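You operate a simulated robot arm through the tools that you are given. There is no shell and no other tool. Be economical: measure what you need, move in short steps, check, and stop when the job is done.

You run a simulated robot arm. Do the job below in one go: nothing can be reset, and whatever is moved stays where it is left.

TASK
Switch the pump off, unplug it, close the socket and park the hose.
Fine: off first; plug in the black holder, teal stopper in the blue socket, green hose in the green holder. Set down upright: pump plug, green hose end.

It is judged by the outcome, as a careful person would: the job done as asked, and still so three seconds after it is handed in. It fails if anything else is knocked over, pushed out of place, dropped, spilled or broken. Lids that push on must go on centred and level and be pressed home; caps that screw on are set level and turned clockwise until they are tight.

THE ROBOT
A 7-joint arm with a two-finger parallel gripper on a trunk, on a base that drives. Base frame: it is fixed to the floor where the robot stands at the start and does not move with it; the origin is under the middle of the robot, x ahead of it, y to its left, z up; the surface under the hand at the start is at about z = 0.85. Lengths are in m, angles in rad, forces in N, time in s.
Its first joint turns from -2.897 to 2.897 rad. Places, roughly: black plug holder [0.6, -0.3, 0.9]; blue socket [0.8, -0.4, 0.9]; green drain tap [0.7, -0.2, 1]; green hose end (4x4x8 cm) [0.9, 0.1, 1]; green hose holder [0.7, 0.2, 0.9]; orange jug (13x9x15 cm) [0.6, -0.4, 0.9]; orange stopper (4x4x7 cm) [0.8, -0.5, 1]; pump switch [0.7, 0, 0.9]; teal stopper (4x4x7 cm) [0.7, -0.7, 0.9]; vacuum pump [0.9, 0, 1]. Payload 1.57 kg.
The tool frame sits at the grasp point between the pads (the TCP): z along the fingers, y along the line on which they close. The tips reach 0.03 m beyond it. The gripper opens to 0.08 m. The fingers are 0.017 m wide and 0.012 m thick; the gripper's body (0.04 by 0.082 m) begins 0.08 m behind the TCP.
Orientation is that of the tool frame in the base frame, as a unit quaternion [w, x, y, z]. With the fingers straight down and closing along the base's y, the tool's x points along the base's -x, its y along +y and its z along -z.

THE INTERFACE
- The arm moves only by the tool arm_command. Its argument "commands" is a list of rows, each an object of numbers (a shift or turn left out is 0, a gripper value left out holds the last): "hand": the finger opening in cm, from 0 to 8; "tx", "ty", "tz": the shift along the tool's x, y, z in cm; "ax", "ay", "az": the turn, a rotation vector about the tool's x, y, z in rad. In form: [{"hand": .., "tx": .., "ty": .., "tz": .., "ax": .., "ay": .., "az": ..}, ...]. A call has 1 to 10 rows; each row shifts and turns the commanded pose from where the row before left it, along the tool's axes as they then stand. A row lasts 0.2 s, in which the tool goes at most 0.05 m and 0.15 rad; a call with a longer step from one row to the next is refused whole, and so is a gripper value outside its range. Where a pose cannot be reached the arm comes as near as it can. A force on the tool above 90 N (or 10 N above the force at the start of the call, whichever is more), or a blocked arm, ends the call early, and 0.2 s more pass. Each finger travels about 0.153 m/s and halts on what it meets, pressing with about 25 N; the grip force reading is that of the motor and also rises with nothing between the fingers. The clock runs only during rows and for 0.2 s after the last one: add rows that do not move to give the fingers time. It gives the time, the measured TCP pose, the force on the tool (base axes), the opening and the grip force at its end, in the units of the frame above (readings bear some noise), with the torque about the TCP (base axes, N m) and any sound that the robot's microphone picked up.
- Cameras (640 x 400 px; columns grow to the right, rows downward): "scene" is now at [-0.0228, 0.1492, 1.3875]; the picture's right is [-0.41, -0.91, 0.00], its down [-0.39, 0.17, -0.90] and it looks along [0.83, -0.37, -0.43] (base axes); focal length 285 px, centre (320, 200). "wrist" rides on the gripper at [0.072, -0.007, -0.122] in the tool frame; the picture's right is [0.09, 1.00, 0.00], its down [-0.84, 0.08, -0.54] and it looks along [-0.54, 0.05, 0.84] (tool axes); focal length 238 px, centre (320, 200). There is no depth. A picture from a camera that has moved, and an enlarged one, comes with that camera's place and axes in the base frame and with its lens. The place of the scene camera against the robot may be out by one fixed shift of up to 0.012 m in any direction.
- get_image(camera): a new picture of that camera. The clock stands still meanwhile.
- roll_base(legs): drives the robot by 1 to 6 legs, each [ahead, left, turn to the left] in m, m and rad, along the robot's own axes; the way and the turn of a leg run together, so that a leg with both is an arc; at most 1.5 m and 3.142 rad a leg. The arm and the cameras ride along, it lands a little off, and it stops where it bumps. It gives what a move gives.
- pan_tilt(pan, tilt): turns the head with the scene camera to pan (to the left, within 2.496 rad either way) and tilt (down, from -0.506 to 1.204), counted from straight ahead of the robot. It gives what a move gives.
- close_up(camera, box): a new picture of the part [left, top, right, bottom] of that camera's present view, enlarged. The clock stands still meanwhile.
- hand_in(): hands the job in; it is judged then, once.

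Work in short steps. Places have to be worked out from the pictures, the camera data and where the tool is seen: move nearer, look again, correct. Check each grasp and each placing, and mend what went wrong. You have 120 turns and 98 pictures in all, those below and enlarged ones among them. Open the gripper and draw the arm clear of the work before you hand the job in, unless the task says otherwise; then end with one line.

The tools are called after "Emit:" as a command line: name --argument value ..., lists and objects as JSON in quotes. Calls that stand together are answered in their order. arm_command: Moves the arm, as the interface text tells. Its arguments: {"type":"object","properties":{"commands":{"type":"array","items":{"type":"object","properties":{"hand":{"type":"number"},"tx":{"type":"number"},"ty":{"type":"number"},"tz":{"type":"number"},"ax":{"type":"number"},"ay":{"type":"number"},"az":{"type":"number"}}}}},"required":["commands"]} The other tools are called the same way: roll_base (legs) drives the base; pan_tilt (pan, tilt) turns the head that bears the scene camera; get_image (camera) takes a picture; close_up (camera, box) takes an enlarged picture of a part of a camera's view; hand_in () hands the job in.

At the start:

```text
clock: 0.0
eef_pos: [0.5409, -0.3197, 1.188]
tcp_rot: [0.001, 0.0, 1.0, 0.0]
wrist_force: [-0.5, 0.2, 0.0]
ft_torque: [0.01, -0.01, -0.03]
grip_width: 0.0799
grasp_force: 0.1
robot x, y, heading: [-0.0027, -0.0049, -0.005]
head pan, tilt: [-0.422, 0.44]
```

scene: 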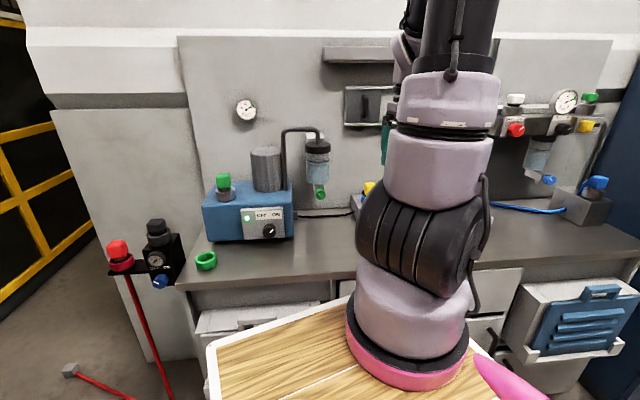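
wrist: 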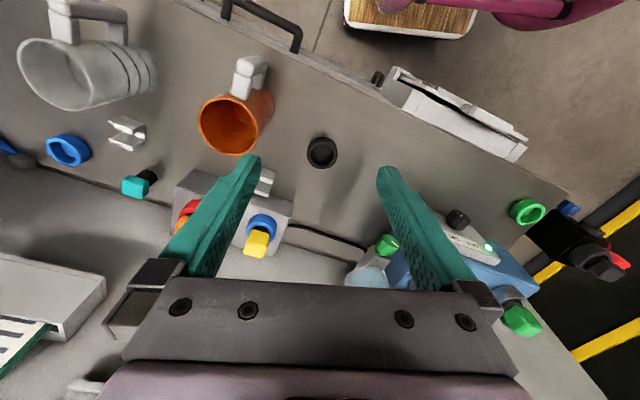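

I'll look closely at the pump panel, the hose and the socket area before moving.

Emit:
close_up --camera "scene" --box '[180, 110, 360, 280]'

Emit:
close_up --camera "wrist" --box '[90, 100, 330, 280]'

Emit:
close_up --camera "wrist" --box '[340, 180, 580, 350]'

```text
2.35 times, centred on (270, 195) of scene
camera zoom: at [-0.0228, 0.1492, 1.3875], right [-0.41, -0.91, 0.0], down [-0.39, 0.17, -0.9], along [0.83, -0.37, -0.43], focal length 670 px, centre (438, 212)
```

zoom: 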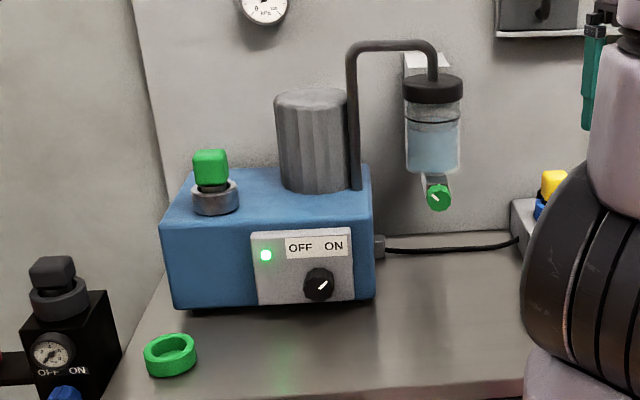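

```text
2.22 times, centred on (210, 190) of wrist
camera zoom: at [0.4691, -0.327, 1.3104], right [-0.09, 1.0, 0.0], down [0.84, 0.08, 0.54], along [0.54, 0.05, -0.84], focal length 530 px, centre (564, 222)
```

zoom: 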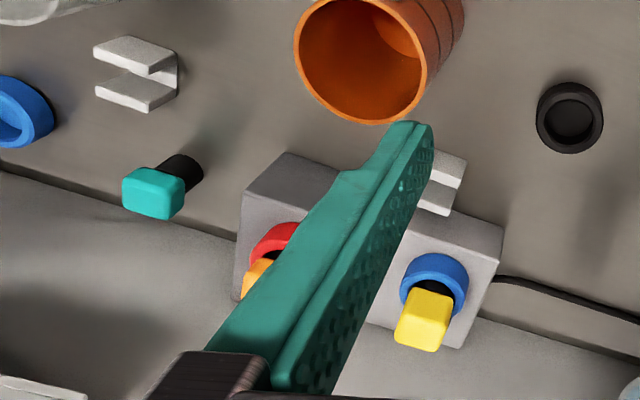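

```text
2.35 times, centred on (460, 265) of wrist
camera zoom: at [0.4691, -0.327, 1.3104], right [-0.09, 1.0, 0.0], down [0.84, 0.08, 0.54], along [0.54, 0.05, -0.84], focal length 561 px, centre (-9, 47)
```

zoom: 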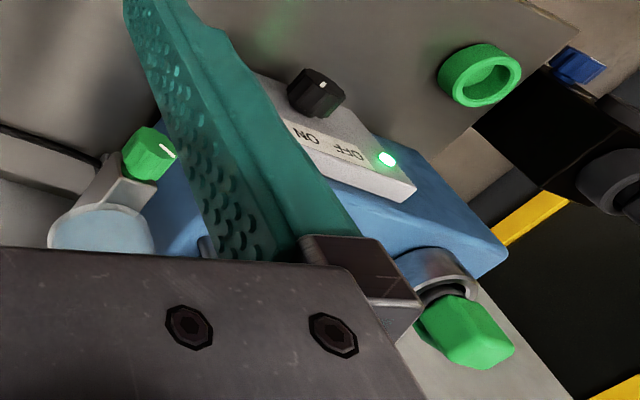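

The pump is on (green light, pointer toward ON). The knob is near (0.73, -0.02, 0.93) on a face turned slightly to the left. I roll the tool so the camera will be above the hand when it points forward, and see how far the wrist allows.

Emit:
arm_command --commands '[{"az": 0.15}, {"az": 0.15}, {"az": 0.15}, {"az": 0.15}, {"az": 0.15}, {"az": 0.15}, {"az": 0.15}, {"az": 0.15}, {"az": 0.15}, {"az": 0.15}]'

```text
clock: 2.2
eef_pos: [0.5413, -0.3188, 1.1877]
tcp_rot: [0.0, 0.683, 0.731, 0.001]
wrist_force: [-0.1, -0.1, 0.1]
ft_torque: [-0.03, 0.01, -0.01]
grip_width: 0.08
grasp_force: 0.1
robot x, y, heading: [-0.0005, -0.0039, -0.002]
head pan, tilt: [-0.422, 0.44]
```

The roll is tracking well, so I continue to half a turn.

Emit:
arm_command --commands '[{"az": 0.15}, {"az": 0.15}, {"az": 0.15}, {"az": 0.15}, {"az": 0.15}, {"az": 0.15}, {"az": 0.15}, {"az": 0.15}, {"az": 0.15}, {"az": 0.15}]'

Emit:
get_image --camera "scene"

```text
clock: 4.4
eef_pos: [0.5399, -0.3201, 1.189]
tcp_rot: [0.0, 0.998, 0.07, 0.0]
wrist_force: [0.3, -0.5, -0.4]
ft_torque: [-0.03, 0.02, 0.02]
grip_width: 0.0799
grasp_force: 0.1
robot x, y, heading: [-0.0012, -0.0011, -0.002]
head pan, tilt: [-0.422, 0.44]
```

```text
92 pictures are left
camera scene: at [-0.0228, 0.1492, 1.3875], right [-0.41, -0.91, 0.0], down [-0.39, 0.17, -0.9], along [0.83, -0.37, -0.43], focal length 285 px, centre (320, 200)
```

scene: 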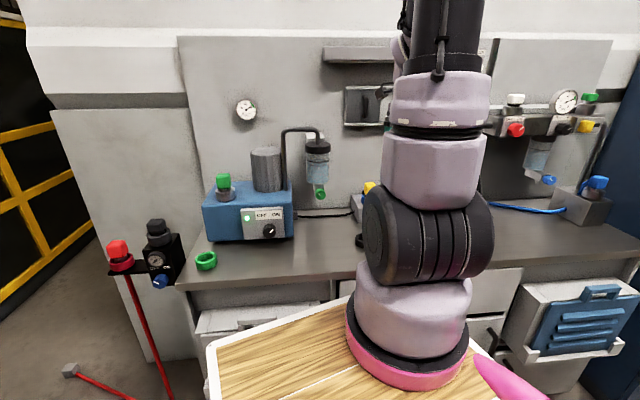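

Roll works. I finish it so the hand will face the pump panel (about -0.31 rad yaw), and begin pitching up while moving sideways toward the pump.

Emit:
arm_command --commands '[{"az": 0.15}, {"az": 0.15}, {"az": 0.15}, {"ay": 0.14, "ty": -3}, {"ay": 0.14, "ty": -3}, {"ay": 0.14, "ty": -3}, {"ay": 0.14, "ty": -3}, {"ay": 0.14, "ty": -3}, {"ay": 0.14, "ty": -3}, {"ay": 0.14, "ty": -3}]'

Emit:
get_image --camera "wrist"

```text
clock: 6.6
eef_pos: [0.6638, -0.1199, 1.2331]
tcp_rot: [0.072, 0.872, -0.135, 0.465]
wrist_force: [0.4, -0.1, -0.7]
ft_torque: [0.03, 0.0, 0.0]
grip_width: 0.0799
grasp_force: 0.0
out of reach, approached as far as the arm can: row 8, 9, 10
robot x, y, heading: [0.0027, 0.0013, 0.007]
head pan, tilt: [-0.422, 0.44]
```

```text
91 pictures are left
camera wrist: at [0.6081, -0.0963, 1.36], right [-0.25, -0.96, 0.08], down [-0.9, 0.2, -0.39], along [0.36, -0.17, -0.92], focal length 238 px, centre (320, 200)
```

wrist: 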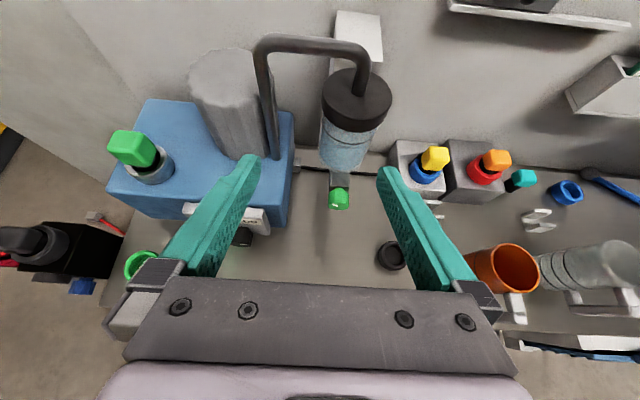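

At this height and distance the hand can't pitch up further, so I drive the base back 0.15 m to give the arm room for a nearly horizontal hand.

Emit:
roll_base --legs '[[-0.15, 0, 0]]'

Emit:
get_image --camera "wrist"

```text
clock: 8.0
eef_pos: [0.5156, -0.1193, 1.2323]
tcp_rot: [0.072, 0.872, -0.134, 0.465]
wrist_force: [-0.7, 0.8, -0.5]
ft_torque: [0.01, 0.05, 0.02]
grip_width: 0.08
grasp_force: 0.0
robot x, y, heading: [-0.1507, -0.0033, 0.002]
head pan, tilt: [-0.422, 0.44]
```

```text
90 pictures are left
camera wrist: at [0.4599, -0.0949, 1.3599], right [-0.25, -0.96, 0.08], down [-0.9, 0.2, -0.39], along [0.36, -0.17, -0.92], focal length 238 px, centre (320, 200)
```

wrist: 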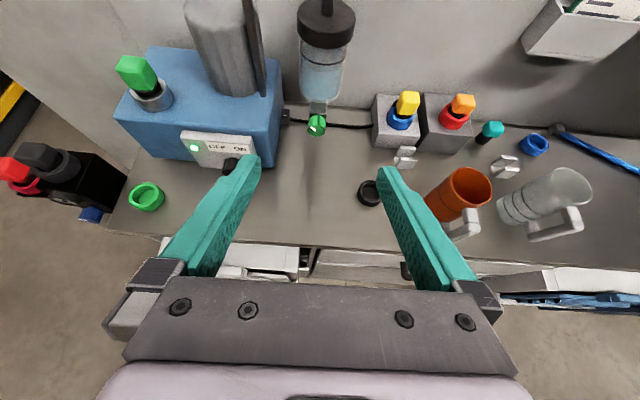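

The pump, switch, rings and socket are all clear in view. Knob estimate (0.74, -0.02, 0.93). I move the hand lower and in front of the panel.

Emit:
arm_command --commands '[{"tx": -2.3, "ty": -2.05, "tz": 2.4}, {"tx": -2.3, "ty": -2.05, "tz": 2.4}, {"tx": -2.3, "ty": -2.05, "tz": 2.4}, {"tx": -2.3, "ty": -2.05, "tz": 2.4}, {"tx": -2.3, "ty": -2.05, "tz": 2.4}, {"tx": -2.3, "ty": -2.05, "tz": 2.4}, {"tx": -2.3, "ty": -2.05, "tz": 2.4}]'

```text
clock: 9.6
eef_pos: [0.6044, 0.0033, 1.0042]
tcp_rot: [0.072, 0.872, -0.135, 0.465]
wrist_force: [-0.2, -0.7, 0.7]
ft_torque: [0.03, 0.02, -0.03]
grip_width: 0.0799
grasp_force: 0.0
robot x, y, heading: [-0.148, -0.0001, 0.003]
head pan, tilt: [-0.422, 0.44]
```

Reached as expected. Now I pitch up about 0.5 rad in place and look.

Emit:
arm_command --commands '[{"ay": 0.13}, {"ay": 0.13}, {"ay": 0.13}, {"ay": 0.13}]'

Emit:
get_image --camera "wrist"

Emit:
get_image --camera "scene"

```text
clock: 10.6
eef_pos: [0.6059, 0.0039, 1.0032]
tcp_rot: [0.104, 0.723, -0.111, 0.673]
wrist_force: [-0.1, 1.0, -0.2]
ft_torque: [-0.03, -0.01, 0.0]
grip_width: 0.0799
grasp_force: 0.0
robot x, y, heading: [-0.1479, -0.0039, 0.003]
head pan, tilt: [-0.422, 0.44]
```

```text
89 pictures are left
camera wrist: at [0.4971, 0.0434, 1.0844], right [-0.29, -0.95, 0.09], down [-0.6, 0.11, -0.8], along [0.75, -0.29, -0.6], focal length 238 px, centre (320, 200)
```

wrist: 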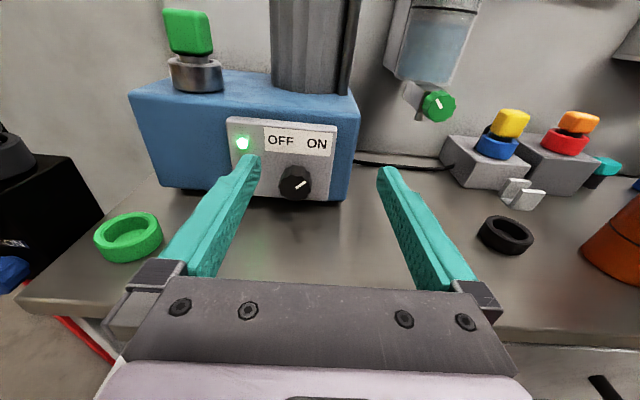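

```text
88 pictures are left
camera scene: at [-0.1716, 0.1491, 1.3875], right [-0.41, -0.91, 0.0], down [-0.39, 0.17, -0.9], along [0.83, -0.37, -0.43], focal length 285 px, centre (320, 200)
```

scene: 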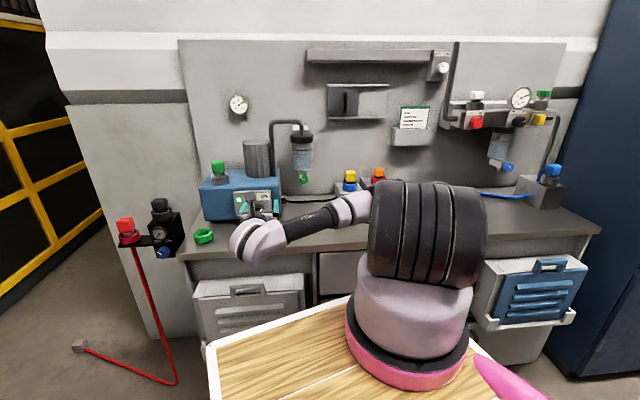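

Knob at roughly (0.735, -0.016, 0.926), about 4 cm wide; the hand is nearly level. I centre the fingers on it, still ~7 cm short, and level the hand.

Emit:
arm_command --commands '[{"tx": -2, "ty": -0.65, "tz": 1, "ay": 0.07}, {"tx": -2, "ty": -0.65, "tz": 1.5}, {"tx": -2.1, "ty": -0.65, "tz": 2}, {"tz": 1}]'

Emit:
get_image --camera "wrist"

```text
clock: 11.6
eef_pos: [0.6598, 0.0057, 0.9427]
tcp_rot: [0.108, 0.7, -0.107, 0.698]
wrist_force: [0.3, 0.6, 0.4]
ft_torque: [0.02, -0.01, 0.02]
grip_width: 0.0802
grasp_force: 0.2
robot x, y, heading: [-0.1494, 0.0014, 0.005]
head pan, tilt: [-0.422, 0.44]
```

```text
87 pictures are left
camera wrist: at [0.5476, 0.0469, 1.0155], right [-0.3, -0.95, 0.09], down [-0.54, 0.09, -0.84], along [0.79, -0.3, -0.54], focal length 238 px, centre (320, 200)
```

wrist: 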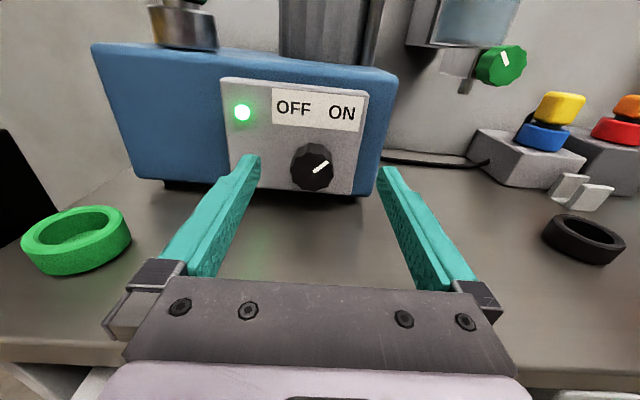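

Knob is ~8 cm ahead of the grasp point, 2 cm lower. I advance 6 cm with the correction.

Emit:
arm_command --commands '[{"tx": -2.1, "ty": -0.3, "hand": 8}, {"tz": 2}, {"tz": 2}, {"tz": 1.5}]'

Emit:
get_image --camera "wrist"

```text
clock: 12.6
eef_pos: [0.7145, -0.0076, 0.9216]
tcp_rot: [0.108, 0.7, -0.107, 0.698]
wrist_force: [0.3, 0.4, 0.5]
ft_torque: [0.01, 0.0, 0.01]
grip_width: 0.0802
grasp_force: 0.2
robot x, y, heading: [-0.1492, -0.0021, 0.002]
head pan, tilt: [-0.422, 0.44]
```

```text
86 pictures are left
camera wrist: at [0.6009, 0.0336, 0.9936], right [-0.3, -0.95, 0.09], down [-0.54, 0.09, -0.84], along [0.79, -0.3, -0.54], focal length 238 px, centre (320, 200)
```

wrist: 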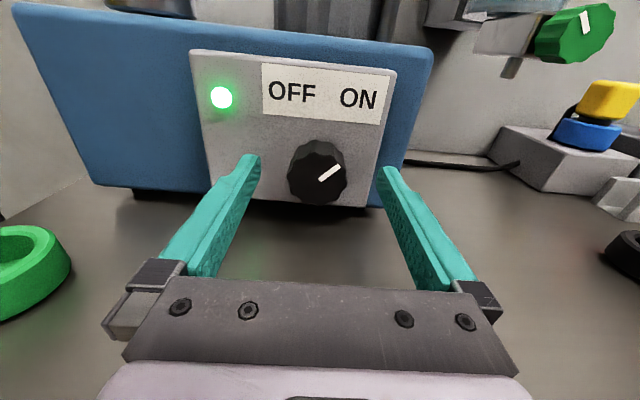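

Fingers straddle the knob's face well, ~3 mm to centre. I advance 1 cm more and close on it.

Emit:
arm_command --commands '[{"tz": 0.5, "ty": -0.2, "hand": 8}, {"tz": 0.5}, {"hand": 3}, {"hand": 3}, {"hand": 3}]'

Emit:
get_image --camera "wrist"

```text
clock: 13.8
eef_pos: [0.7255, -0.0111, 0.9216]
tcp_rot: [0.108, 0.7, -0.107, 0.698]
wrist_force: [0.5, 1.1, -1.2]
ft_torque: [0.05, 0.21, -0.75]
grip_width: 0.0397
grasp_force: 44.5
robot x, y, heading: [-0.1489, 0.0007, 0.002]
head pan, tilt: [-0.422, 0.44]
```

```text
85 pictures are left
camera wrist: at [0.6116, 0.0318, 0.9937], right [-0.3, -0.95, 0.09], down [-0.54, 0.09, -0.84], along [0.79, -0.3, -0.54], focal length 238 px, centre (320, 200)
```

wrist: 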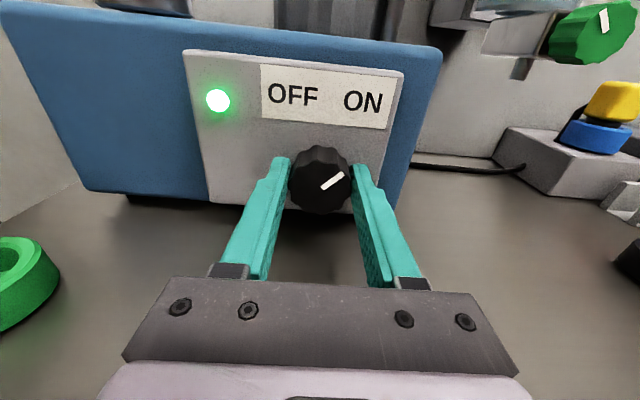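

The knob is held (4.0 cm). I turn it counter-clockwise toward OFF.

Emit:
arm_command --commands '[{"az": -0.12}, {"az": -0.12}, {"az": -0.12}, {"az": -0.12}, {"az": -0.12}, {"az": -0.12}, {"az": -0.12}]'

Emit:
get_image --camera "wrist"

```text
clock: 15.4
eef_pos: [0.7252, -0.0092, 0.9206]
tcp_rot: [0.383, 0.683, 0.188, 0.593]
wrist_force: [-0.1, -0.1, -11.4]
ft_torque: [0.07, 0.05, -1.1]
grip_width: 0.0396
grasp_force: 44.6
robot x, y, heading: [-0.1527, 0.0029, -0.001]
head pan, tilt: [-0.422, 0.44]
```

```text
84 pictures are left
camera wrist: at [0.6274, 0.082, 0.9642], right [-0.18, -0.57, 0.8], down [-0.72, -0.48, -0.5], along [0.67, -0.67, -0.32], focal length 238 px, centre (320, 200)
```

wrist: 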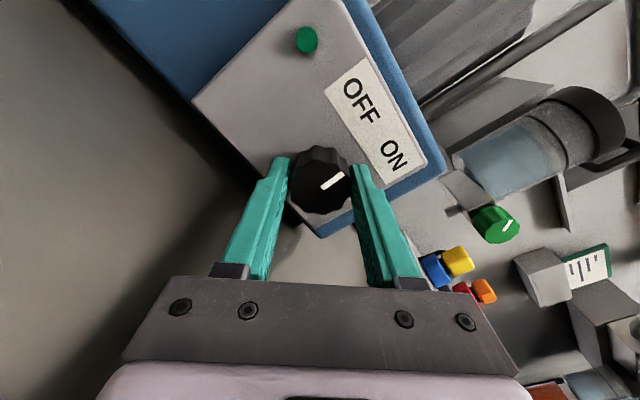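

The light has gone out. I continue toward the OFF mark so it is fully home.

Emit:
arm_command --commands '[{"az": -0.12}, {"az": -0.12}, {"az": -0.12}, {"az": -0.12}, {"az": -0.1}]'

Emit:
get_image --camera "wrist"

```text
clock: 16.6
eef_pos: [0.7261, -0.0085, 0.9214]
tcp_rot: [0.537, 0.6, 0.377, 0.458]
wrist_force: [-22.1, 0.9, -27.5]
ft_torque: [0.04, 0.05, -0.51]
grip_width: 0.0395
grasp_force: 45.0
robot x, y, heading: [-0.1479, 0.0009, -0.002]
head pan, tilt: [-0.422, 0.44]
```

```text
83 pictures are left
camera wrist: at [0.6315, 0.0957, 0.9247], right [-0.01, -0.05, 1.0], down [-0.77, -0.64, -0.04], along [0.64, -0.77, -0.03], focal length 238 px, centre (320, 200)
```

wrist: 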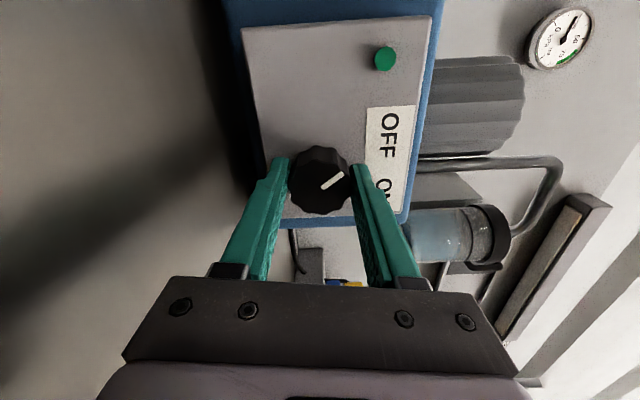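

The pointer now points at OFF and the light is out. I release and back away, rolling back part way.

Emit:
arm_command --commands '[{"hand": 8}, {"hand": 8}, {"tz": -3}, {"tz": -4}, {"tz": -4}, {"tz": -3, "tx": 0}]'

Emit:
arm_command --commands '[{"az": 0.15}, {"az": 0.15}, {"az": 0.15}, {"az": 0.15}, {"az": 0.15}, {"az": 0.15}, {"az": 0.15}, {"az": 0.15}, {"az": 0.12}, {"az": 0.12}]'

Emit:
get_image --camera "wrist"

```text
clock: 18.0
eef_pos: [0.5904, 0.0326, 0.922]
tcp_rot: [0.536, 0.601, 0.374, 0.46]
wrist_force: [0.2, 0.3, -0.3]
ft_torque: [0.0, 0.01, -0.01]
grip_width: 0.0799
grasp_force: 0.1
robot x, y, heading: [-0.1506, -0.0021, -0.001]
head pan, tilt: [-0.422, 0.44]
```

```text
clock: 20.2
eef_pos: [0.5941, 0.0335, 0.9225]
tcp_rot: [0.1, 0.698, -0.115, 0.699]
wrist_force: [-0.7, 1.1, -0.8]
ft_torque: [0.01, 0.02, -0.01]
grip_width: 0.0799
grasp_force: 0.1
robot x, y, heading: [-0.1463, -0.0009, 0.005]
head pan, tilt: [-0.422, 0.44]
```

```text
82 pictures are left
camera wrist: at [0.4794, 0.074, 0.9943], right [-0.3, -0.95, 0.07], down [-0.54, 0.11, -0.84], along [0.79, -0.29, -0.54], focal length 238 px, centre (320, 200)
```

wrist: 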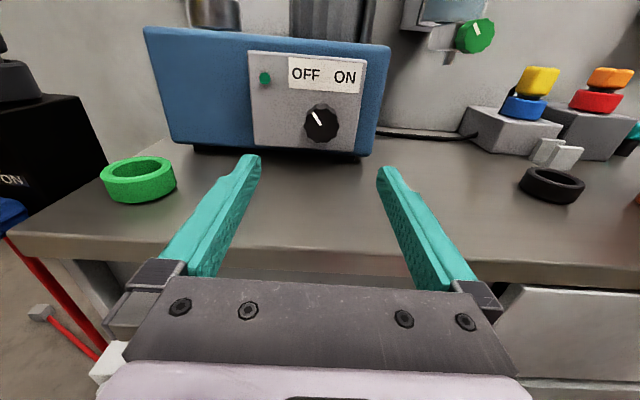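

Off confirmed. I raise the hand and pitch it back down, ready to look over the socket area from above.

Emit:
arm_command --commands '[{"tx": 4.5}, {"tx": 4.5}, {"tx": 4.5}, {"tx": 4.5}, {"tx": 4.5}, {"tx": 4}]'

Emit:
arm_command --commands '[{"ay": -0.15}, {"ay": -0.15}, {"ay": -0.15}, {"ay": -0.15}, {"ay": -0.15}, {"ay": -0.15}, {"ay": -0.15}, {"ay": -0.15}, {"ay": -0.15}, {"ay": -0.15}]'

Emit:
roll_base --legs '[[0.05, -0.25, 0]]'

Emit:
get_image --camera "wrist"

Emit:
get_image --camera "scene"

```text
clock: 21.6
eef_pos: [0.5949, 0.0227, 1.1868]
tcp_rot: [0.1, 0.698, -0.11, 0.7]
wrist_force: [-0.6, -0.9, -0.4]
ft_torque: [0.0, -0.03, 0.01]
grip_width: 0.0802
grasp_force: 0.1
out of reach, approached as far as the arm can: row 6
robot x, y, heading: [-0.1505, 0.0015, 0.005]
head pan, tilt: [-0.422, 0.44]
```

```text
clock: 23.8
eef_pos: [0.6761, -0.0067, 1.1552]
tcp_rot: [-0.004, 0.988, -0.152, 0.036]
wrist_force: [-1.1, -0.4, 0.6]
ft_torque: [0.04, -0.06, 0.01]
grip_width: 0.08
grasp_force: 0.1
out of reach, approached as far as the arm can: row 1, 2, 3
robot x, y, heading: [-0.1504, -0.003, -0.002]
head pan, tilt: [-0.422, 0.44]
```

```text
clock: 25.6
eef_pos: [0.7269, -0.2613, 1.1541]
tcp_rot: [-0.004, 0.987, -0.157, 0.036]
wrist_force: [0.5, 0.0, -0.2]
ft_torque: [0.03, 0.02, 0.07]
grip_width: 0.08
grasp_force: 0.0
robot x, y, heading: [-0.0981, -0.2488, -0.006]
head pan, tilt: [-0.422, 0.44]
```

```text
81 pictures are left
camera wrist: at [0.7886, -0.2773, 1.2802], right [-0.22, -0.98, -0.01], down [-0.86, 0.19, 0.48], along [-0.47, 0.12, -0.88], focal length 238 px, centre (320, 200)
```

wrist: 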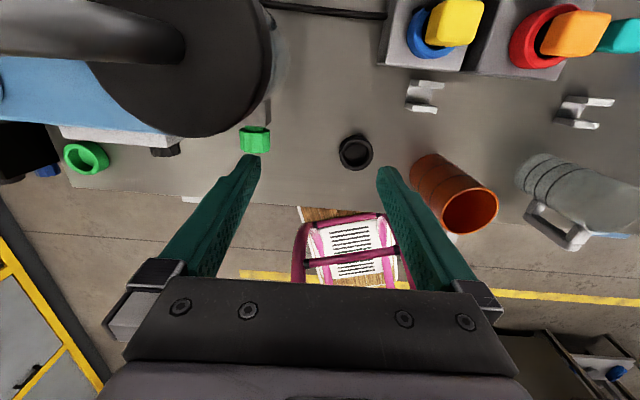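

```text
80 pictures are left
camera scene: at [-0.1203, -0.0985, 1.3875], right [-0.42, -0.91, 0.0], down [-0.39, 0.18, -0.9], along [0.82, -0.38, -0.43], focal length 285 px, centre (320, 200)
```

scene: 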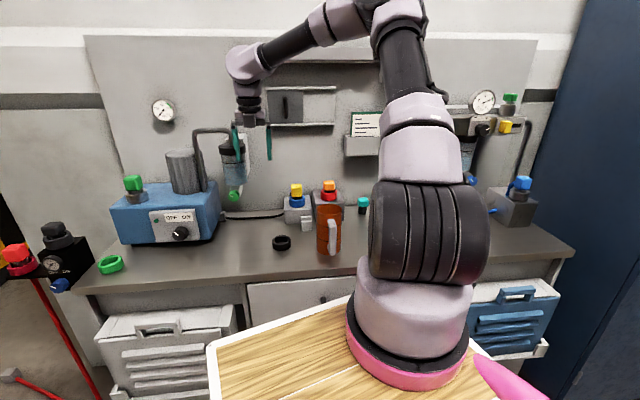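

The hand stands beside the vacuum flask, so I move it away to the front-right first, and roll so the camera is on the robot's side again.

Emit:
arm_command --commands '[{"ay": -0.07, "tx": -2.7, "ty": 3.3}, {"tx": -2.7, "ty": 3.3}, {"tx": -2.7, "ty": 3.3}, {"az": -0.15}, {"az": -0.15}, {"az": -0.15}, {"az": -0.15}, {"az": -0.15}, {"az": -0.15}, {"az": -0.15}]'

Emit:
arm_command --commands '[{"az": -0.15}, {"az": -0.15}, {"az": -0.15}, {"az": -0.15}, {"az": -0.15}, {"az": -0.15}, {"az": -0.15}, {"az": -0.15}, {"az": -0.15}, {"az": -0.15}]'

Emit:
arm_command --commands '[{"az": -0.15}, {"az": -0.15}, {"az": -0.15}, {"az": -0.15}, {"hand": 8}]'

Emit:
get_image --camera "wrist"

```text
clock: 27.8
eef_pos: [0.6181, -0.3301, 1.1507]
tcp_rot: [-0.007, 0.933, 0.361, 0.006]
wrist_force: [-0.5, -0.3, -0.2]
ft_torque: [0.0, 0.0, -0.03]
grip_width: 0.08
grasp_force: 0.0
robot x, y, heading: [-0.099, -0.2504, -0.009]
head pan, tilt: [-0.422, 0.44]
```

```text
clock: 30.0
eef_pos: [0.6187, -0.3299, 1.1491]
tcp_rot: [-0.002, 0.437, 0.899, 0.009]
wrist_force: [0.0, 0.7, 0.2]
ft_torque: [-0.01, 0.0, 0.01]
grip_width: 0.0801
grasp_force: 0.0
robot x, y, heading: [-0.0979, -0.2474, -0.005]
head pan, tilt: [-0.422, 0.44]
```

```text
clock: 31.2
eef_pos: [0.6189, -0.331, 1.1503]
tcp_rot: [0.002, 0.152, 0.988, 0.009]
wrist_force: [-0.5, 0.5, 0.3]
ft_torque: [0.0, 0.0, 0.02]
grip_width: 0.08
grasp_force: 0.1
robot x, y, heading: [-0.0955, -0.2513, -0.007]
head pan, tilt: [-0.422, 0.44]
```

```text
79 pictures are left
camera wrist: at [0.5485, -0.3186, 1.271], right [0.21, 0.98, 0.02], down [0.82, -0.19, 0.54], along [0.53, -0.1, -0.84], focal length 238 px, centre (320, 200)
```

wrist: 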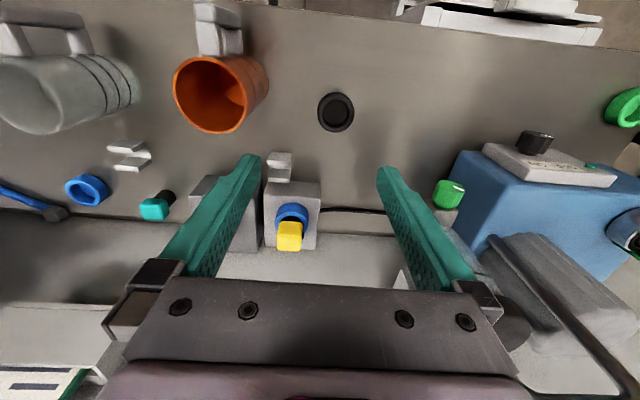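

Now aligned with the bench. The yellow plug head is near (0.80, -0.42, 0.965), and the black holder at about (0.64, -0.306). I move above the plug.

Emit:
arm_command --commands '[{"tx": -4, "ty": -0.6, "tz": 1.4}, {"tx": -4, "ty": -0.6, "tz": 1.4}, {"tx": -4, "ty": -0.6, "tz": 1.4}, {"tx": -4, "ty": -0.6, "tz": 1.4}, {"tx": -3.5, "ty": -0.6, "tz": 1.4}]'

Emit:
get_image --camera "wrist"

```text
clock: 32.4
eef_pos: [0.7907, -0.4148, 1.0826]
tcp_rot: [0.002, 0.149, 0.989, 0.01]
wrist_force: [-0.2, -0.4, -0.5]
ft_torque: [-0.03, 0.0, 0.0]
grip_width: 0.08
grasp_force: 0.0
robot x, y, heading: [-0.0994, -0.2486, -0.007]
head pan, tilt: [-0.422, 0.44]
```

```text
78 pictures are left
camera wrist: at [0.72, -0.4022, 1.2031], right [0.21, 0.98, 0.02], down [0.82, -0.18, 0.55], along [0.54, -0.1, -0.84], focal length 238 px, centre (320, 200)
```

wrist: 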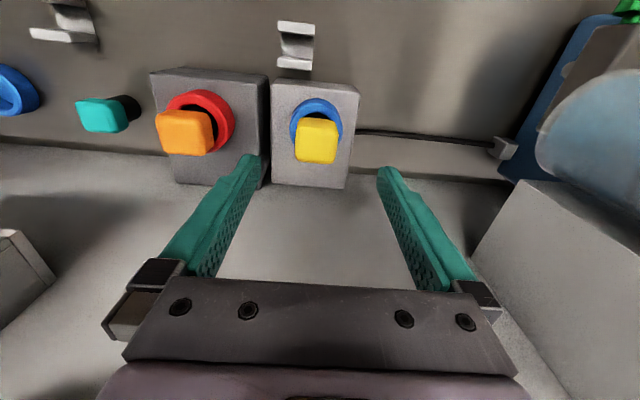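

The plug head is confirmed at (0.80, -0.418). I correct and descend most of the way.

Emit:
arm_command --commands '[{"tx": -1, "tz": 2}, {"tz": 3}, {"tz": 3}, {"tz": 1.5}]'

Emit:
get_image --camera "wrist"

```text
clock: 33.4
eef_pos: [0.7933, -0.3862, 1.0207]
tcp_rot: [0.018, 0.135, 0.991, 0.005]
wrist_force: [-19.5, 1.8, 98.0]
ft_torque: [-3.93, 1.97, -0.73]
grip_width: 0.0802
grasp_force: 0.0
robot x, y, heading: [-0.1056, -0.232, 0.011]
head pan, tilt: [-0.422, 0.44]
stopped in row 4: the force on the tool passed its limit at 392 N (the readings are from after the stop); the commanded pose is now the measured one
```

```text
77 pictures are left
camera wrist: at [0.7176, -0.3756, 1.1395], right [0.18, 0.98, 0.01], down [0.81, -0.15, 0.57], along [0.56, -0.09, -0.82], focal length 238 px, centre (320, 200)
```

wrist: 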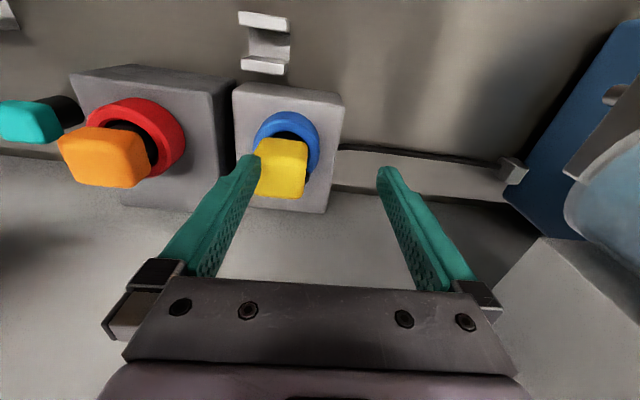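

The hand struck something (upward force), so I stop and look where before doing anything else.

Emit:
get_image --camera "scene"

```text
76 pictures are left
camera scene: at [-0.1457, -0.0846, 1.3872], right [-0.4, -0.92, 0.0], down [-0.38, 0.17, -0.91], along [0.83, -0.36, -0.42], focal length 285 px, centre (320, 200)
```

scene: 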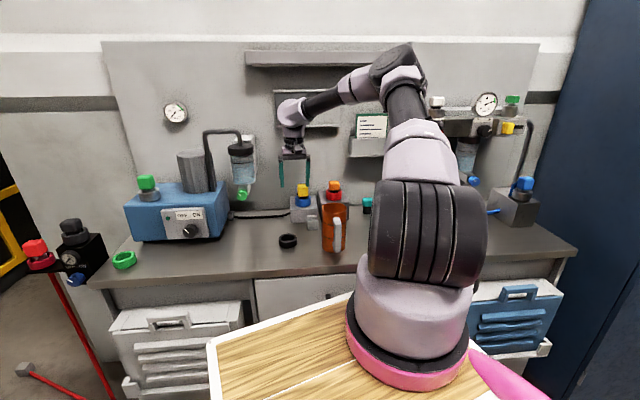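

Emit:
close_up --camera "scene" --box '[190, 60, 400, 240]'

```text
2.22 times, centred on (295, 150) of scene
camera zoom: at [-0.1457, -0.0846, 1.3872], right [-0.4, -0.92, 0.0], down [-0.38, 0.17, -0.91], along [0.83, -0.36, -0.42], focal length 632 px, centre (376, 311)
```

zoom: 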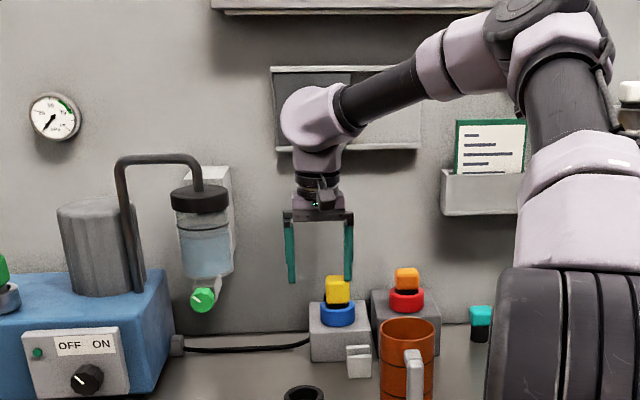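

The likely cause: the wall is only ~8 cm behind the plug and a wall ledge at z≈1.2 caught the wrist. I retreat straight up, then I'll come in with the hand leaning back.

Emit:
arm_command --commands '[{"tz": -2}, {"tz": -3}, {"tz": -2}, {"tx": 3}, {"tx": 4}, {"tx": 3}]'

Emit:
get_image --camera "wrist"

Emit:
close_up --camera "scene" --box '[190, 60, 400, 240]'

```text
clock: 34.8
eef_pos: [0.7125, -0.3614, 1.0754]
tcp_rot: [0.01, 0.137, 0.99, 0.005]
wrist_force: [0.7, -0.1, -0.7]
ft_torque: [0.0, 0.01, -0.02]
grip_width: 0.08
grasp_force: 0.0
robot x, y, heading: [-0.1019, -0.2358, 0.009]
head pan, tilt: [-0.422, 0.44]
```

```text
74 pictures are left
camera wrist: at [0.6384, -0.3507, 1.1954], right [0.18, 0.98, 0.01], down [0.81, -0.16, 0.56], along [0.55, -0.09, -0.83], focal length 238 px, centre (320, 200)
```

wrist: 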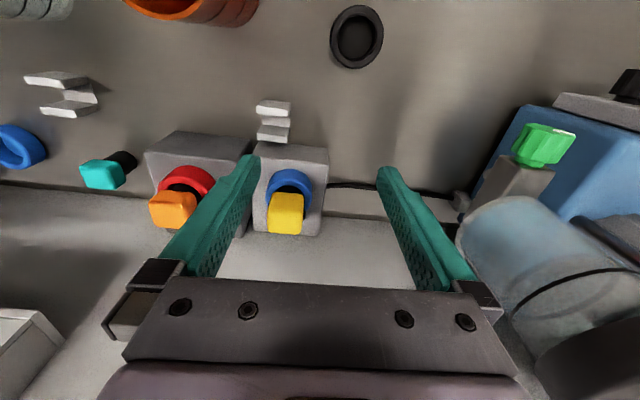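

```text
2.22 times, centred on (295, 150) of scene
camera zoom: at [-0.1272, -0.0852, 1.3875], right [-0.4, -0.92, 0.0], down [-0.39, 0.17, -0.9], along [0.83, -0.36, -0.43], focal length 632 px, centre (376, 311)
```

zoom: 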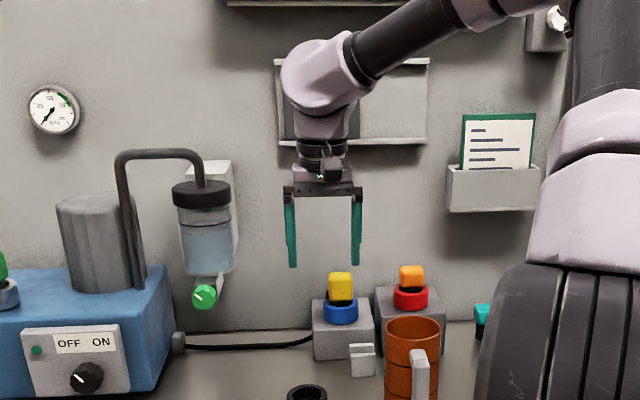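

All items still in place; plug still at (0.80, -0.419). I pitch the hand 0.6 rad so it leans back from the wall.

Emit:
arm_command --commands '[{"ay": -0.12}, {"ay": -0.12}, {"ay": -0.12}, {"ay": -0.12}, {"ay": -0.12}]'

Emit:
get_image --camera "wrist"

```text
clock: 36.0
eef_pos: [0.7097, -0.362, 1.073]
tcp_rot: [0.303, 0.134, 0.943, -0.036]
wrist_force: [-0.5, 0.5, 0.3]
ft_torque: [0.01, 0.0, -0.01]
grip_width: 0.0798
grasp_force: 0.0
robot x, y, heading: [-0.1027, -0.2348, 0.011]
head pan, tilt: [-0.422, 0.44]
```

```text
72 pictures are left
camera wrist: at [0.5839, -0.335, 1.1305], right [0.2, 0.98, -0.04], down [0.37, -0.04, 0.93], along [0.91, -0.2, -0.37], focal length 238 px, centre (320, 200)
```

wrist: 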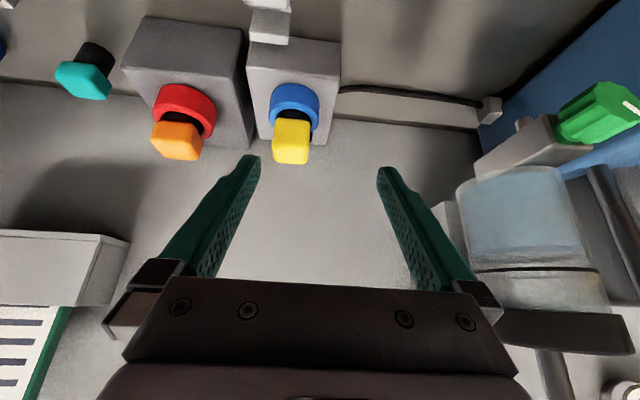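

Plug head at (0.80, -0.418, 0.97). I line up sideways and advance 8 cm along the tilted tool axis.

Emit:
arm_command --commands '[{"tx": -0.8, "ty": -1.5}, {"tx": -0.8, "ty": -1.5}, {"tz": 2.5}, {"tz": 3}, {"tz": 2.5}]'

Emit:
get_image --camera "wrist"

```text
clock: 37.2
eef_pos: [0.7594, -0.405, 1.0174]
tcp_rot: [0.302, 0.133, 0.943, -0.035]
wrist_force: [-0.3, -0.3, 0.6]
ft_torque: [0.0, -0.01, -0.02]
grip_width: 0.08
grasp_force: 0.0
robot x, y, heading: [-0.1027, -0.2321, 0.014]
head pan, tilt: [-0.422, 0.44]
```

```text
71 pictures are left
camera wrist: at [0.6328, -0.3783, 1.0739], right [0.2, 0.98, -0.04], down [0.37, -0.04, 0.93], along [0.91, -0.2, -0.37], focal length 238 px, centre (320, 200)
```

wrist: 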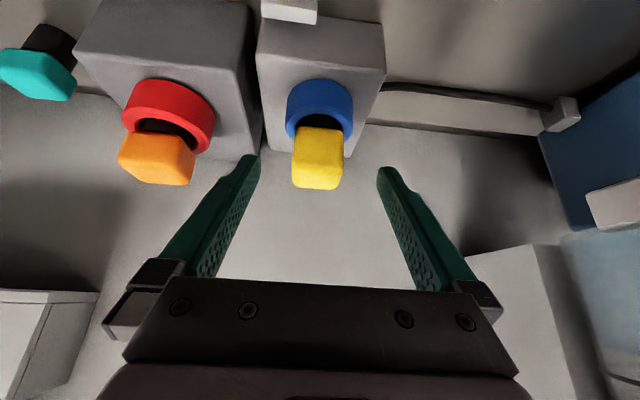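

Well centred. I advance the remaining 6.5 cm and close on the plug head.

Emit:
arm_command --commands '[{"tx": -0.6, "tz": 2.2}, {"tz": 2.2}, {"tz": 2}, {"hand": 8}, {"hand": 3}, {"hand": 3}, {"hand": 3}]'

Emit:
get_image --camera "wrist"

Emit:
close_up --camera "scene" --box '[190, 60, 400, 240]'

```text
clock: 38.8
eef_pos: [0.8001, -0.4181, 0.9696]
tcp_rot: [0.303, 0.135, 0.943, -0.037]
wrist_force: [-4.2, -17.2, -4.9]
ft_torque: [-0.76, 0.15, -0.81]
grip_width: 0.0536
grasp_force: 45.4
robot x, y, heading: [-0.1056, -0.2353, 0.009]
head pan, tilt: [-0.422, 0.44]
```

```text
70 pictures are left
camera wrist: at [0.6742, -0.3911, 1.0264], right [0.2, 0.98, -0.04], down [0.37, -0.04, 0.93], along [0.91, -0.2, -0.37], focal length 238 px, centre (320, 200)
```

wrist: 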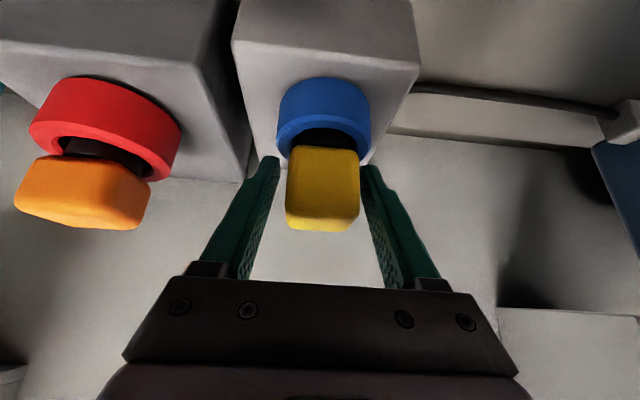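

```text
2.22 times, centred on (295, 150) of scene
camera zoom: at [-0.1276, -0.0859, 1.3876], right [-0.4, -0.92, 0.0], down [-0.39, 0.17, -0.9], along [0.83, -0.36, -0.43], focal length 632 px, centre (376, 311)
```

zoom: 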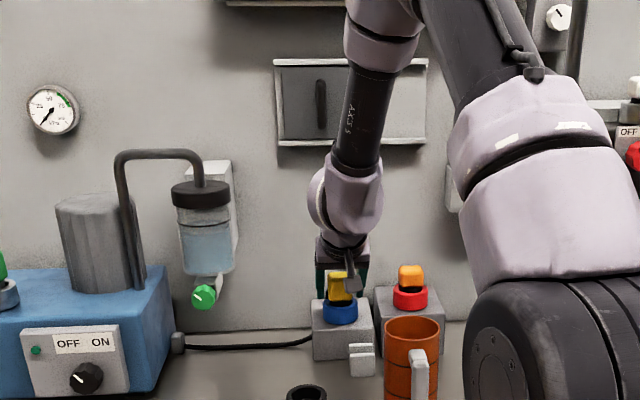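

The opening of 5.4 cm shows the fingertips are on the blue socket ring, not the plug head. I open, rise 1.8 cm and close again on the yellow head only.

Emit:
arm_command --commands '[{"hand": 8}, {"hand": 8}, {"tx": -0.5, "tz": -0.75}, {"tx": -0.55, "tz": -0.72}, {"hand": 3}, {"hand": 3}, {"hand": 3}]'

Emit:
get_image --camera "wrist"

```text
clock: 40.4
eef_pos: [0.8004, -0.4177, 0.9874]
tcp_rot: [0.303, 0.133, 0.943, -0.035]
wrist_force: [-0.3, 0.6, 2.2]
ft_torque: [-0.03, -0.02, 0.02]
grip_width: 0.0396
grasp_force: 25.2
robot x, y, heading: [-0.1023, -0.2316, 0.014]
head pan, tilt: [-0.422, 0.44]
```

```text
68 pictures are left
camera wrist: at [0.6742, -0.3896, 1.0447], right [0.2, 0.98, -0.04], down [0.37, -0.04, 0.93], along [0.91, -0.2, -0.37], focal length 238 px, centre (320, 200)
```

wrist: 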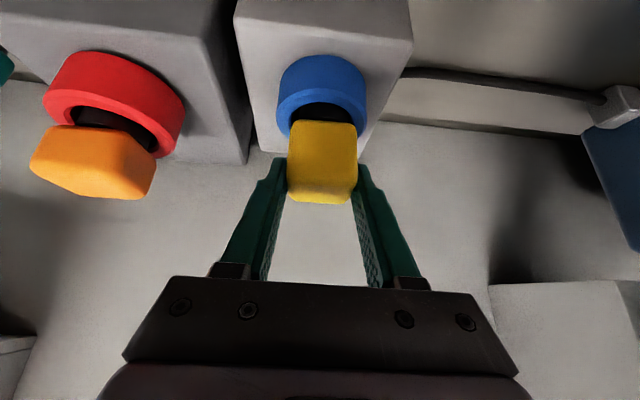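

Now the head is held (3.96 cm). I pull straight up in small steps.

Emit:
arm_command --commands '[{"tx": -0.58, "tz": -0.81}, {"tx": -0.58, "tz": -0.81}, {"tx": -0.87, "tz": -1.22}, {"tx": -0.87, "tz": -1.22}, {"tx": -0.87, "tz": -1.22}, {"tx": -0.87, "tz": -1.22}]'

Emit:
get_image --camera "wrist"

```text
clock: 41.8
eef_pos: [0.8012, -0.4158, 1.0649]
tcp_rot: [0.302, 0.133, 0.943, -0.034]
wrist_force: [0.2, -0.4, -0.9]
ft_torque: [0.01, 0.02, 0.0]
grip_width: 0.0393
grasp_force: 25.0
robot x, y, heading: [-0.1003, -0.2386, 0.014]
head pan, tilt: [-0.422, 0.44]
```

```text
67 pictures are left
camera wrist: at [0.6748, -0.3897, 1.1234], right [0.2, 0.98, -0.04], down [0.37, -0.04, 0.93], along [0.91, -0.2, -0.37], focal length 238 px, centre (320, 200)
```

wrist: 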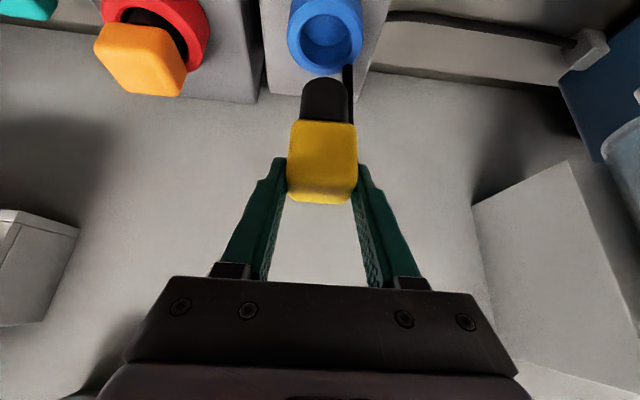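

The plug is out, with its black stem clear of the socket. I carry it level to above the black holder near (0.643, -0.306).

Emit:
arm_command --commands '[{"tx": 2.98, "ty": 1.25, "tz": -2.1}, {"tx": 2.98, "ty": 1.25, "tz": -2.1}, {"tx": 2.98, "ty": 1.25, "tz": -2.1}, {"tx": 2.98, "ty": 1.25, "tz": -2.1}, {"tx": 2.98, "ty": 1.25, "tz": -2.1}]'

Emit:
get_image --camera "wrist"

Emit:
get_image --camera "scene"

```text
clock: 43.0
eef_pos: [0.6428, -0.3084, 1.0658]
tcp_rot: [0.303, 0.134, 0.943, -0.036]
wrist_force: [0.0, -0.2, -0.3]
ft_torque: [0.02, 0.0, 0.03]
grip_width: 0.0396
grasp_force: 24.8
robot x, y, heading: [-0.102, -0.2323, 0.01]
head pan, tilt: [-0.422, 0.44]
```

```text
66 pictures are left
camera wrist: at [0.517, -0.2817, 1.1225], right [0.2, 0.98, -0.04], down [0.37, -0.04, 0.93], along [0.91, -0.2, -0.37], focal length 238 px, centre (320, 200)
```

wrist: 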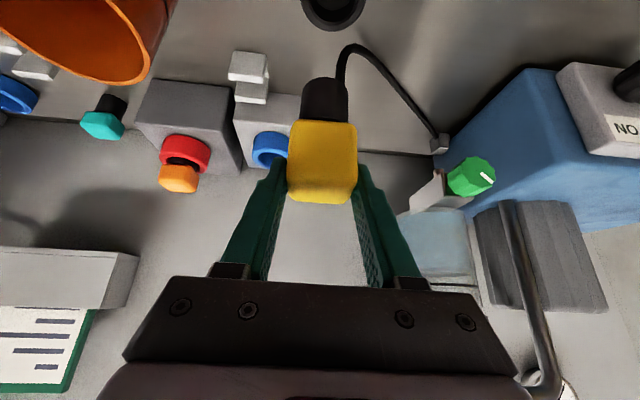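

```text
65 pictures are left
camera scene: at [-0.1271, -0.0854, 1.3876], right [-0.4, -0.92, 0.0], down [-0.39, 0.17, -0.9], along [0.83, -0.36, -0.43], focal length 285 px, centre (320, 200)
```

scene: 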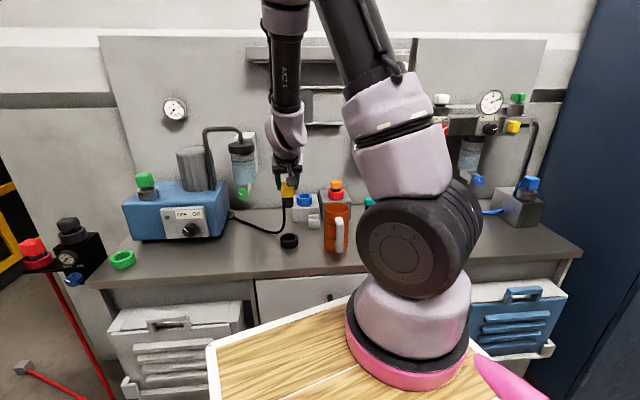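

I check the alignment of stem and holder with an enlarged scene view.

Emit:
close_up --camera "scene" --box '[240, 160, 350, 260]'

```text
4.00 times, centred on (295, 210) of scene
camera zoom: at [-0.1271, -0.0854, 1.3876], right [-0.4, -0.92, 0.0], down [-0.39, 0.17, -0.9], along [0.83, -0.36, -0.43], focal length 1138 px, centre (420, 160)
```

zoom: 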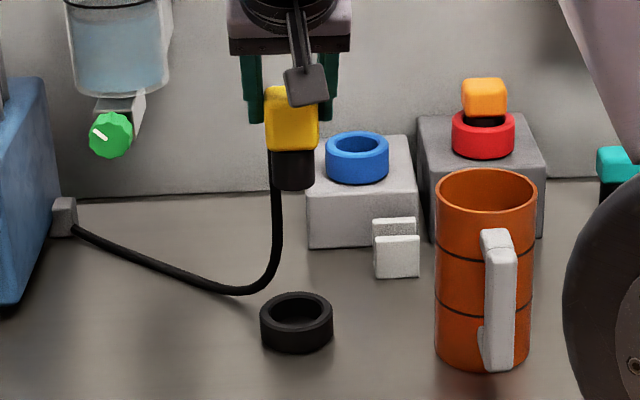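

Alignment within ~3 mm; I correct toward the left by 3 mm and lower 9 cm.

Emit:
arm_command --commands '[{"ty": 0.35, "tx": 1.16, "tz": 1.63}, {"tx": 1.16, "tz": 1.63}, {"tx": 1.16, "tz": 1.63}, {"tx": 1.16, "tz": 1.63}, {"tx": 0.58, "tz": 0.81}]'

Emit:
close_up --camera "scene" --box '[240, 160, 350, 260]'

Emit:
get_image --camera "wrist"

```text
clock: 44.2
eef_pos: [0.6426, -0.3031, 0.9755]
tcp_rot: [0.303, 0.133, 0.943, -0.035]
wrist_force: [0.2, -0.9, -1.2]
ft_torque: [0.01, 0.01, 0.01]
grip_width: 0.0395
grasp_force: 25.3
robot x, y, heading: [-0.1064, -0.2352, 0.011]
head pan, tilt: [-0.422, 0.44]
```

```text
4.00 times, centred on (295, 210) of scene
camera zoom: at [-0.1278, -0.0851, 1.3875], right [-0.4, -0.92, 0.0], down [-0.39, 0.17, -0.9], along [0.83, -0.36, -0.43], focal length 1138 px, centre (420, 160)
```

zoom: 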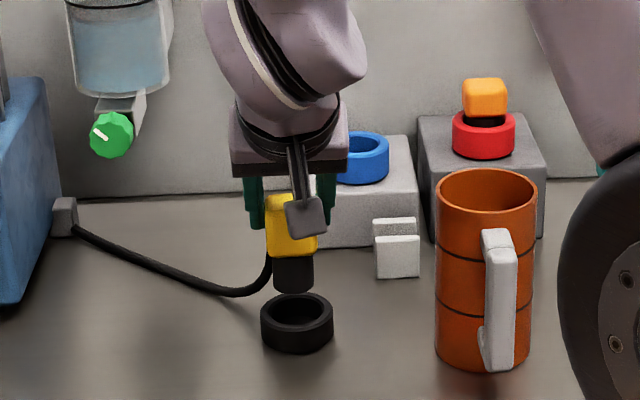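

```text
62 pictures are left
camera wrist: at [0.5164, -0.2766, 1.0324], right [0.2, 0.98, -0.04], down [0.37, -0.04, 0.93], along [0.91, -0.2, -0.37], focal length 238 px, centre (320, 200)
```

wrist: 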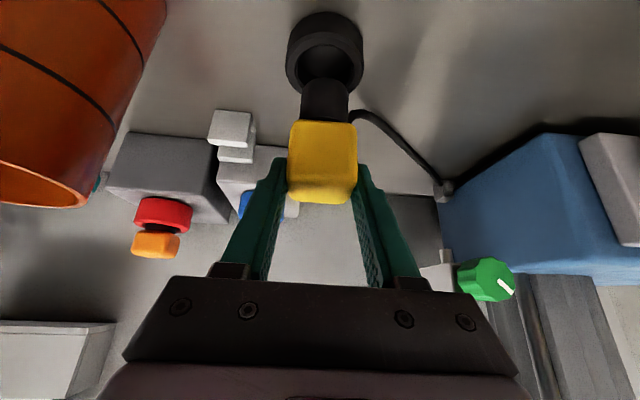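

Holder rim top is about z=0.87 and centred under the stem. I lower 3.2 cm gently.

Emit:
arm_command --commands '[{"tx": 0.47, "tz": 0.65, "ty": -0.1}, {"tx": 0.47, "tz": 0.65}, {"tx": 0.47, "tz": 0.65}, {"tx": 0.47, "tz": 0.65}]'

Emit:
get_image --camera "wrist"

Emit:
close_up --camera "scene" --box '[240, 160, 350, 260]'

```text
clock: 45.2
eef_pos: [0.6439, -0.3041, 0.9418]
tcp_rot: [0.303, 0.132, 0.943, -0.035]
wrist_force: [0.1, 0.5, 0.0]
ft_torque: [-0.02, 0.04, 0.01]
grip_width: 0.0394
grasp_force: 24.9
robot x, y, heading: [-0.1028, -0.2334, 0.01]
head pan, tilt: [-0.422, 0.44]
```

```text
61 pictures are left
camera wrist: at [0.5168, -0.2761, 0.9994], right [0.2, 0.98, -0.04], down [0.37, -0.04, 0.93], along [0.91, -0.2, -0.37], focal length 238 px, centre (320, 200)
```

wrist: 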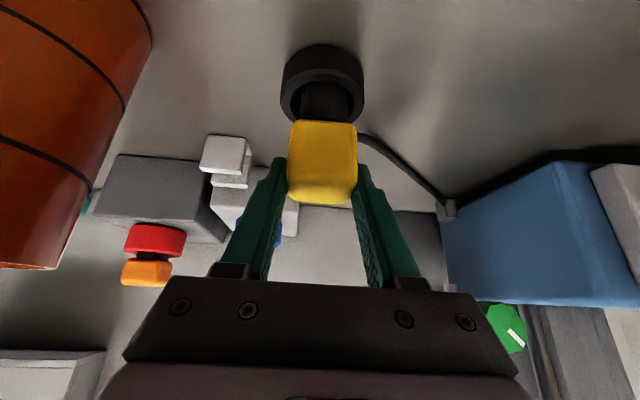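

```text
4.00 times, centred on (295, 210) of scene
camera zoom: at [-0.1277, -0.0851, 1.3875], right [-0.4, -0.92, 0.0], down [-0.39, 0.17, -0.9], along [0.83, -0.36, -0.43], focal length 1138 px, centre (420, 160)
```

zoom: 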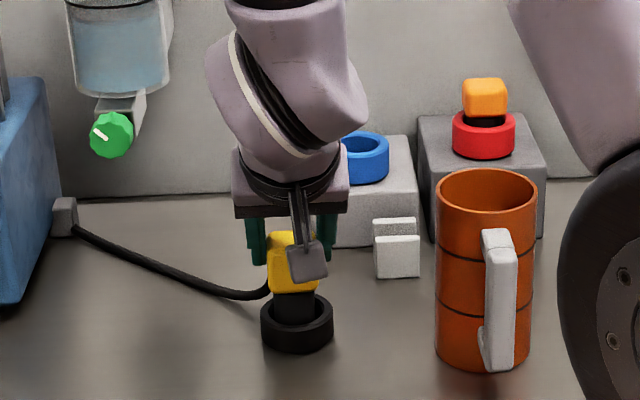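

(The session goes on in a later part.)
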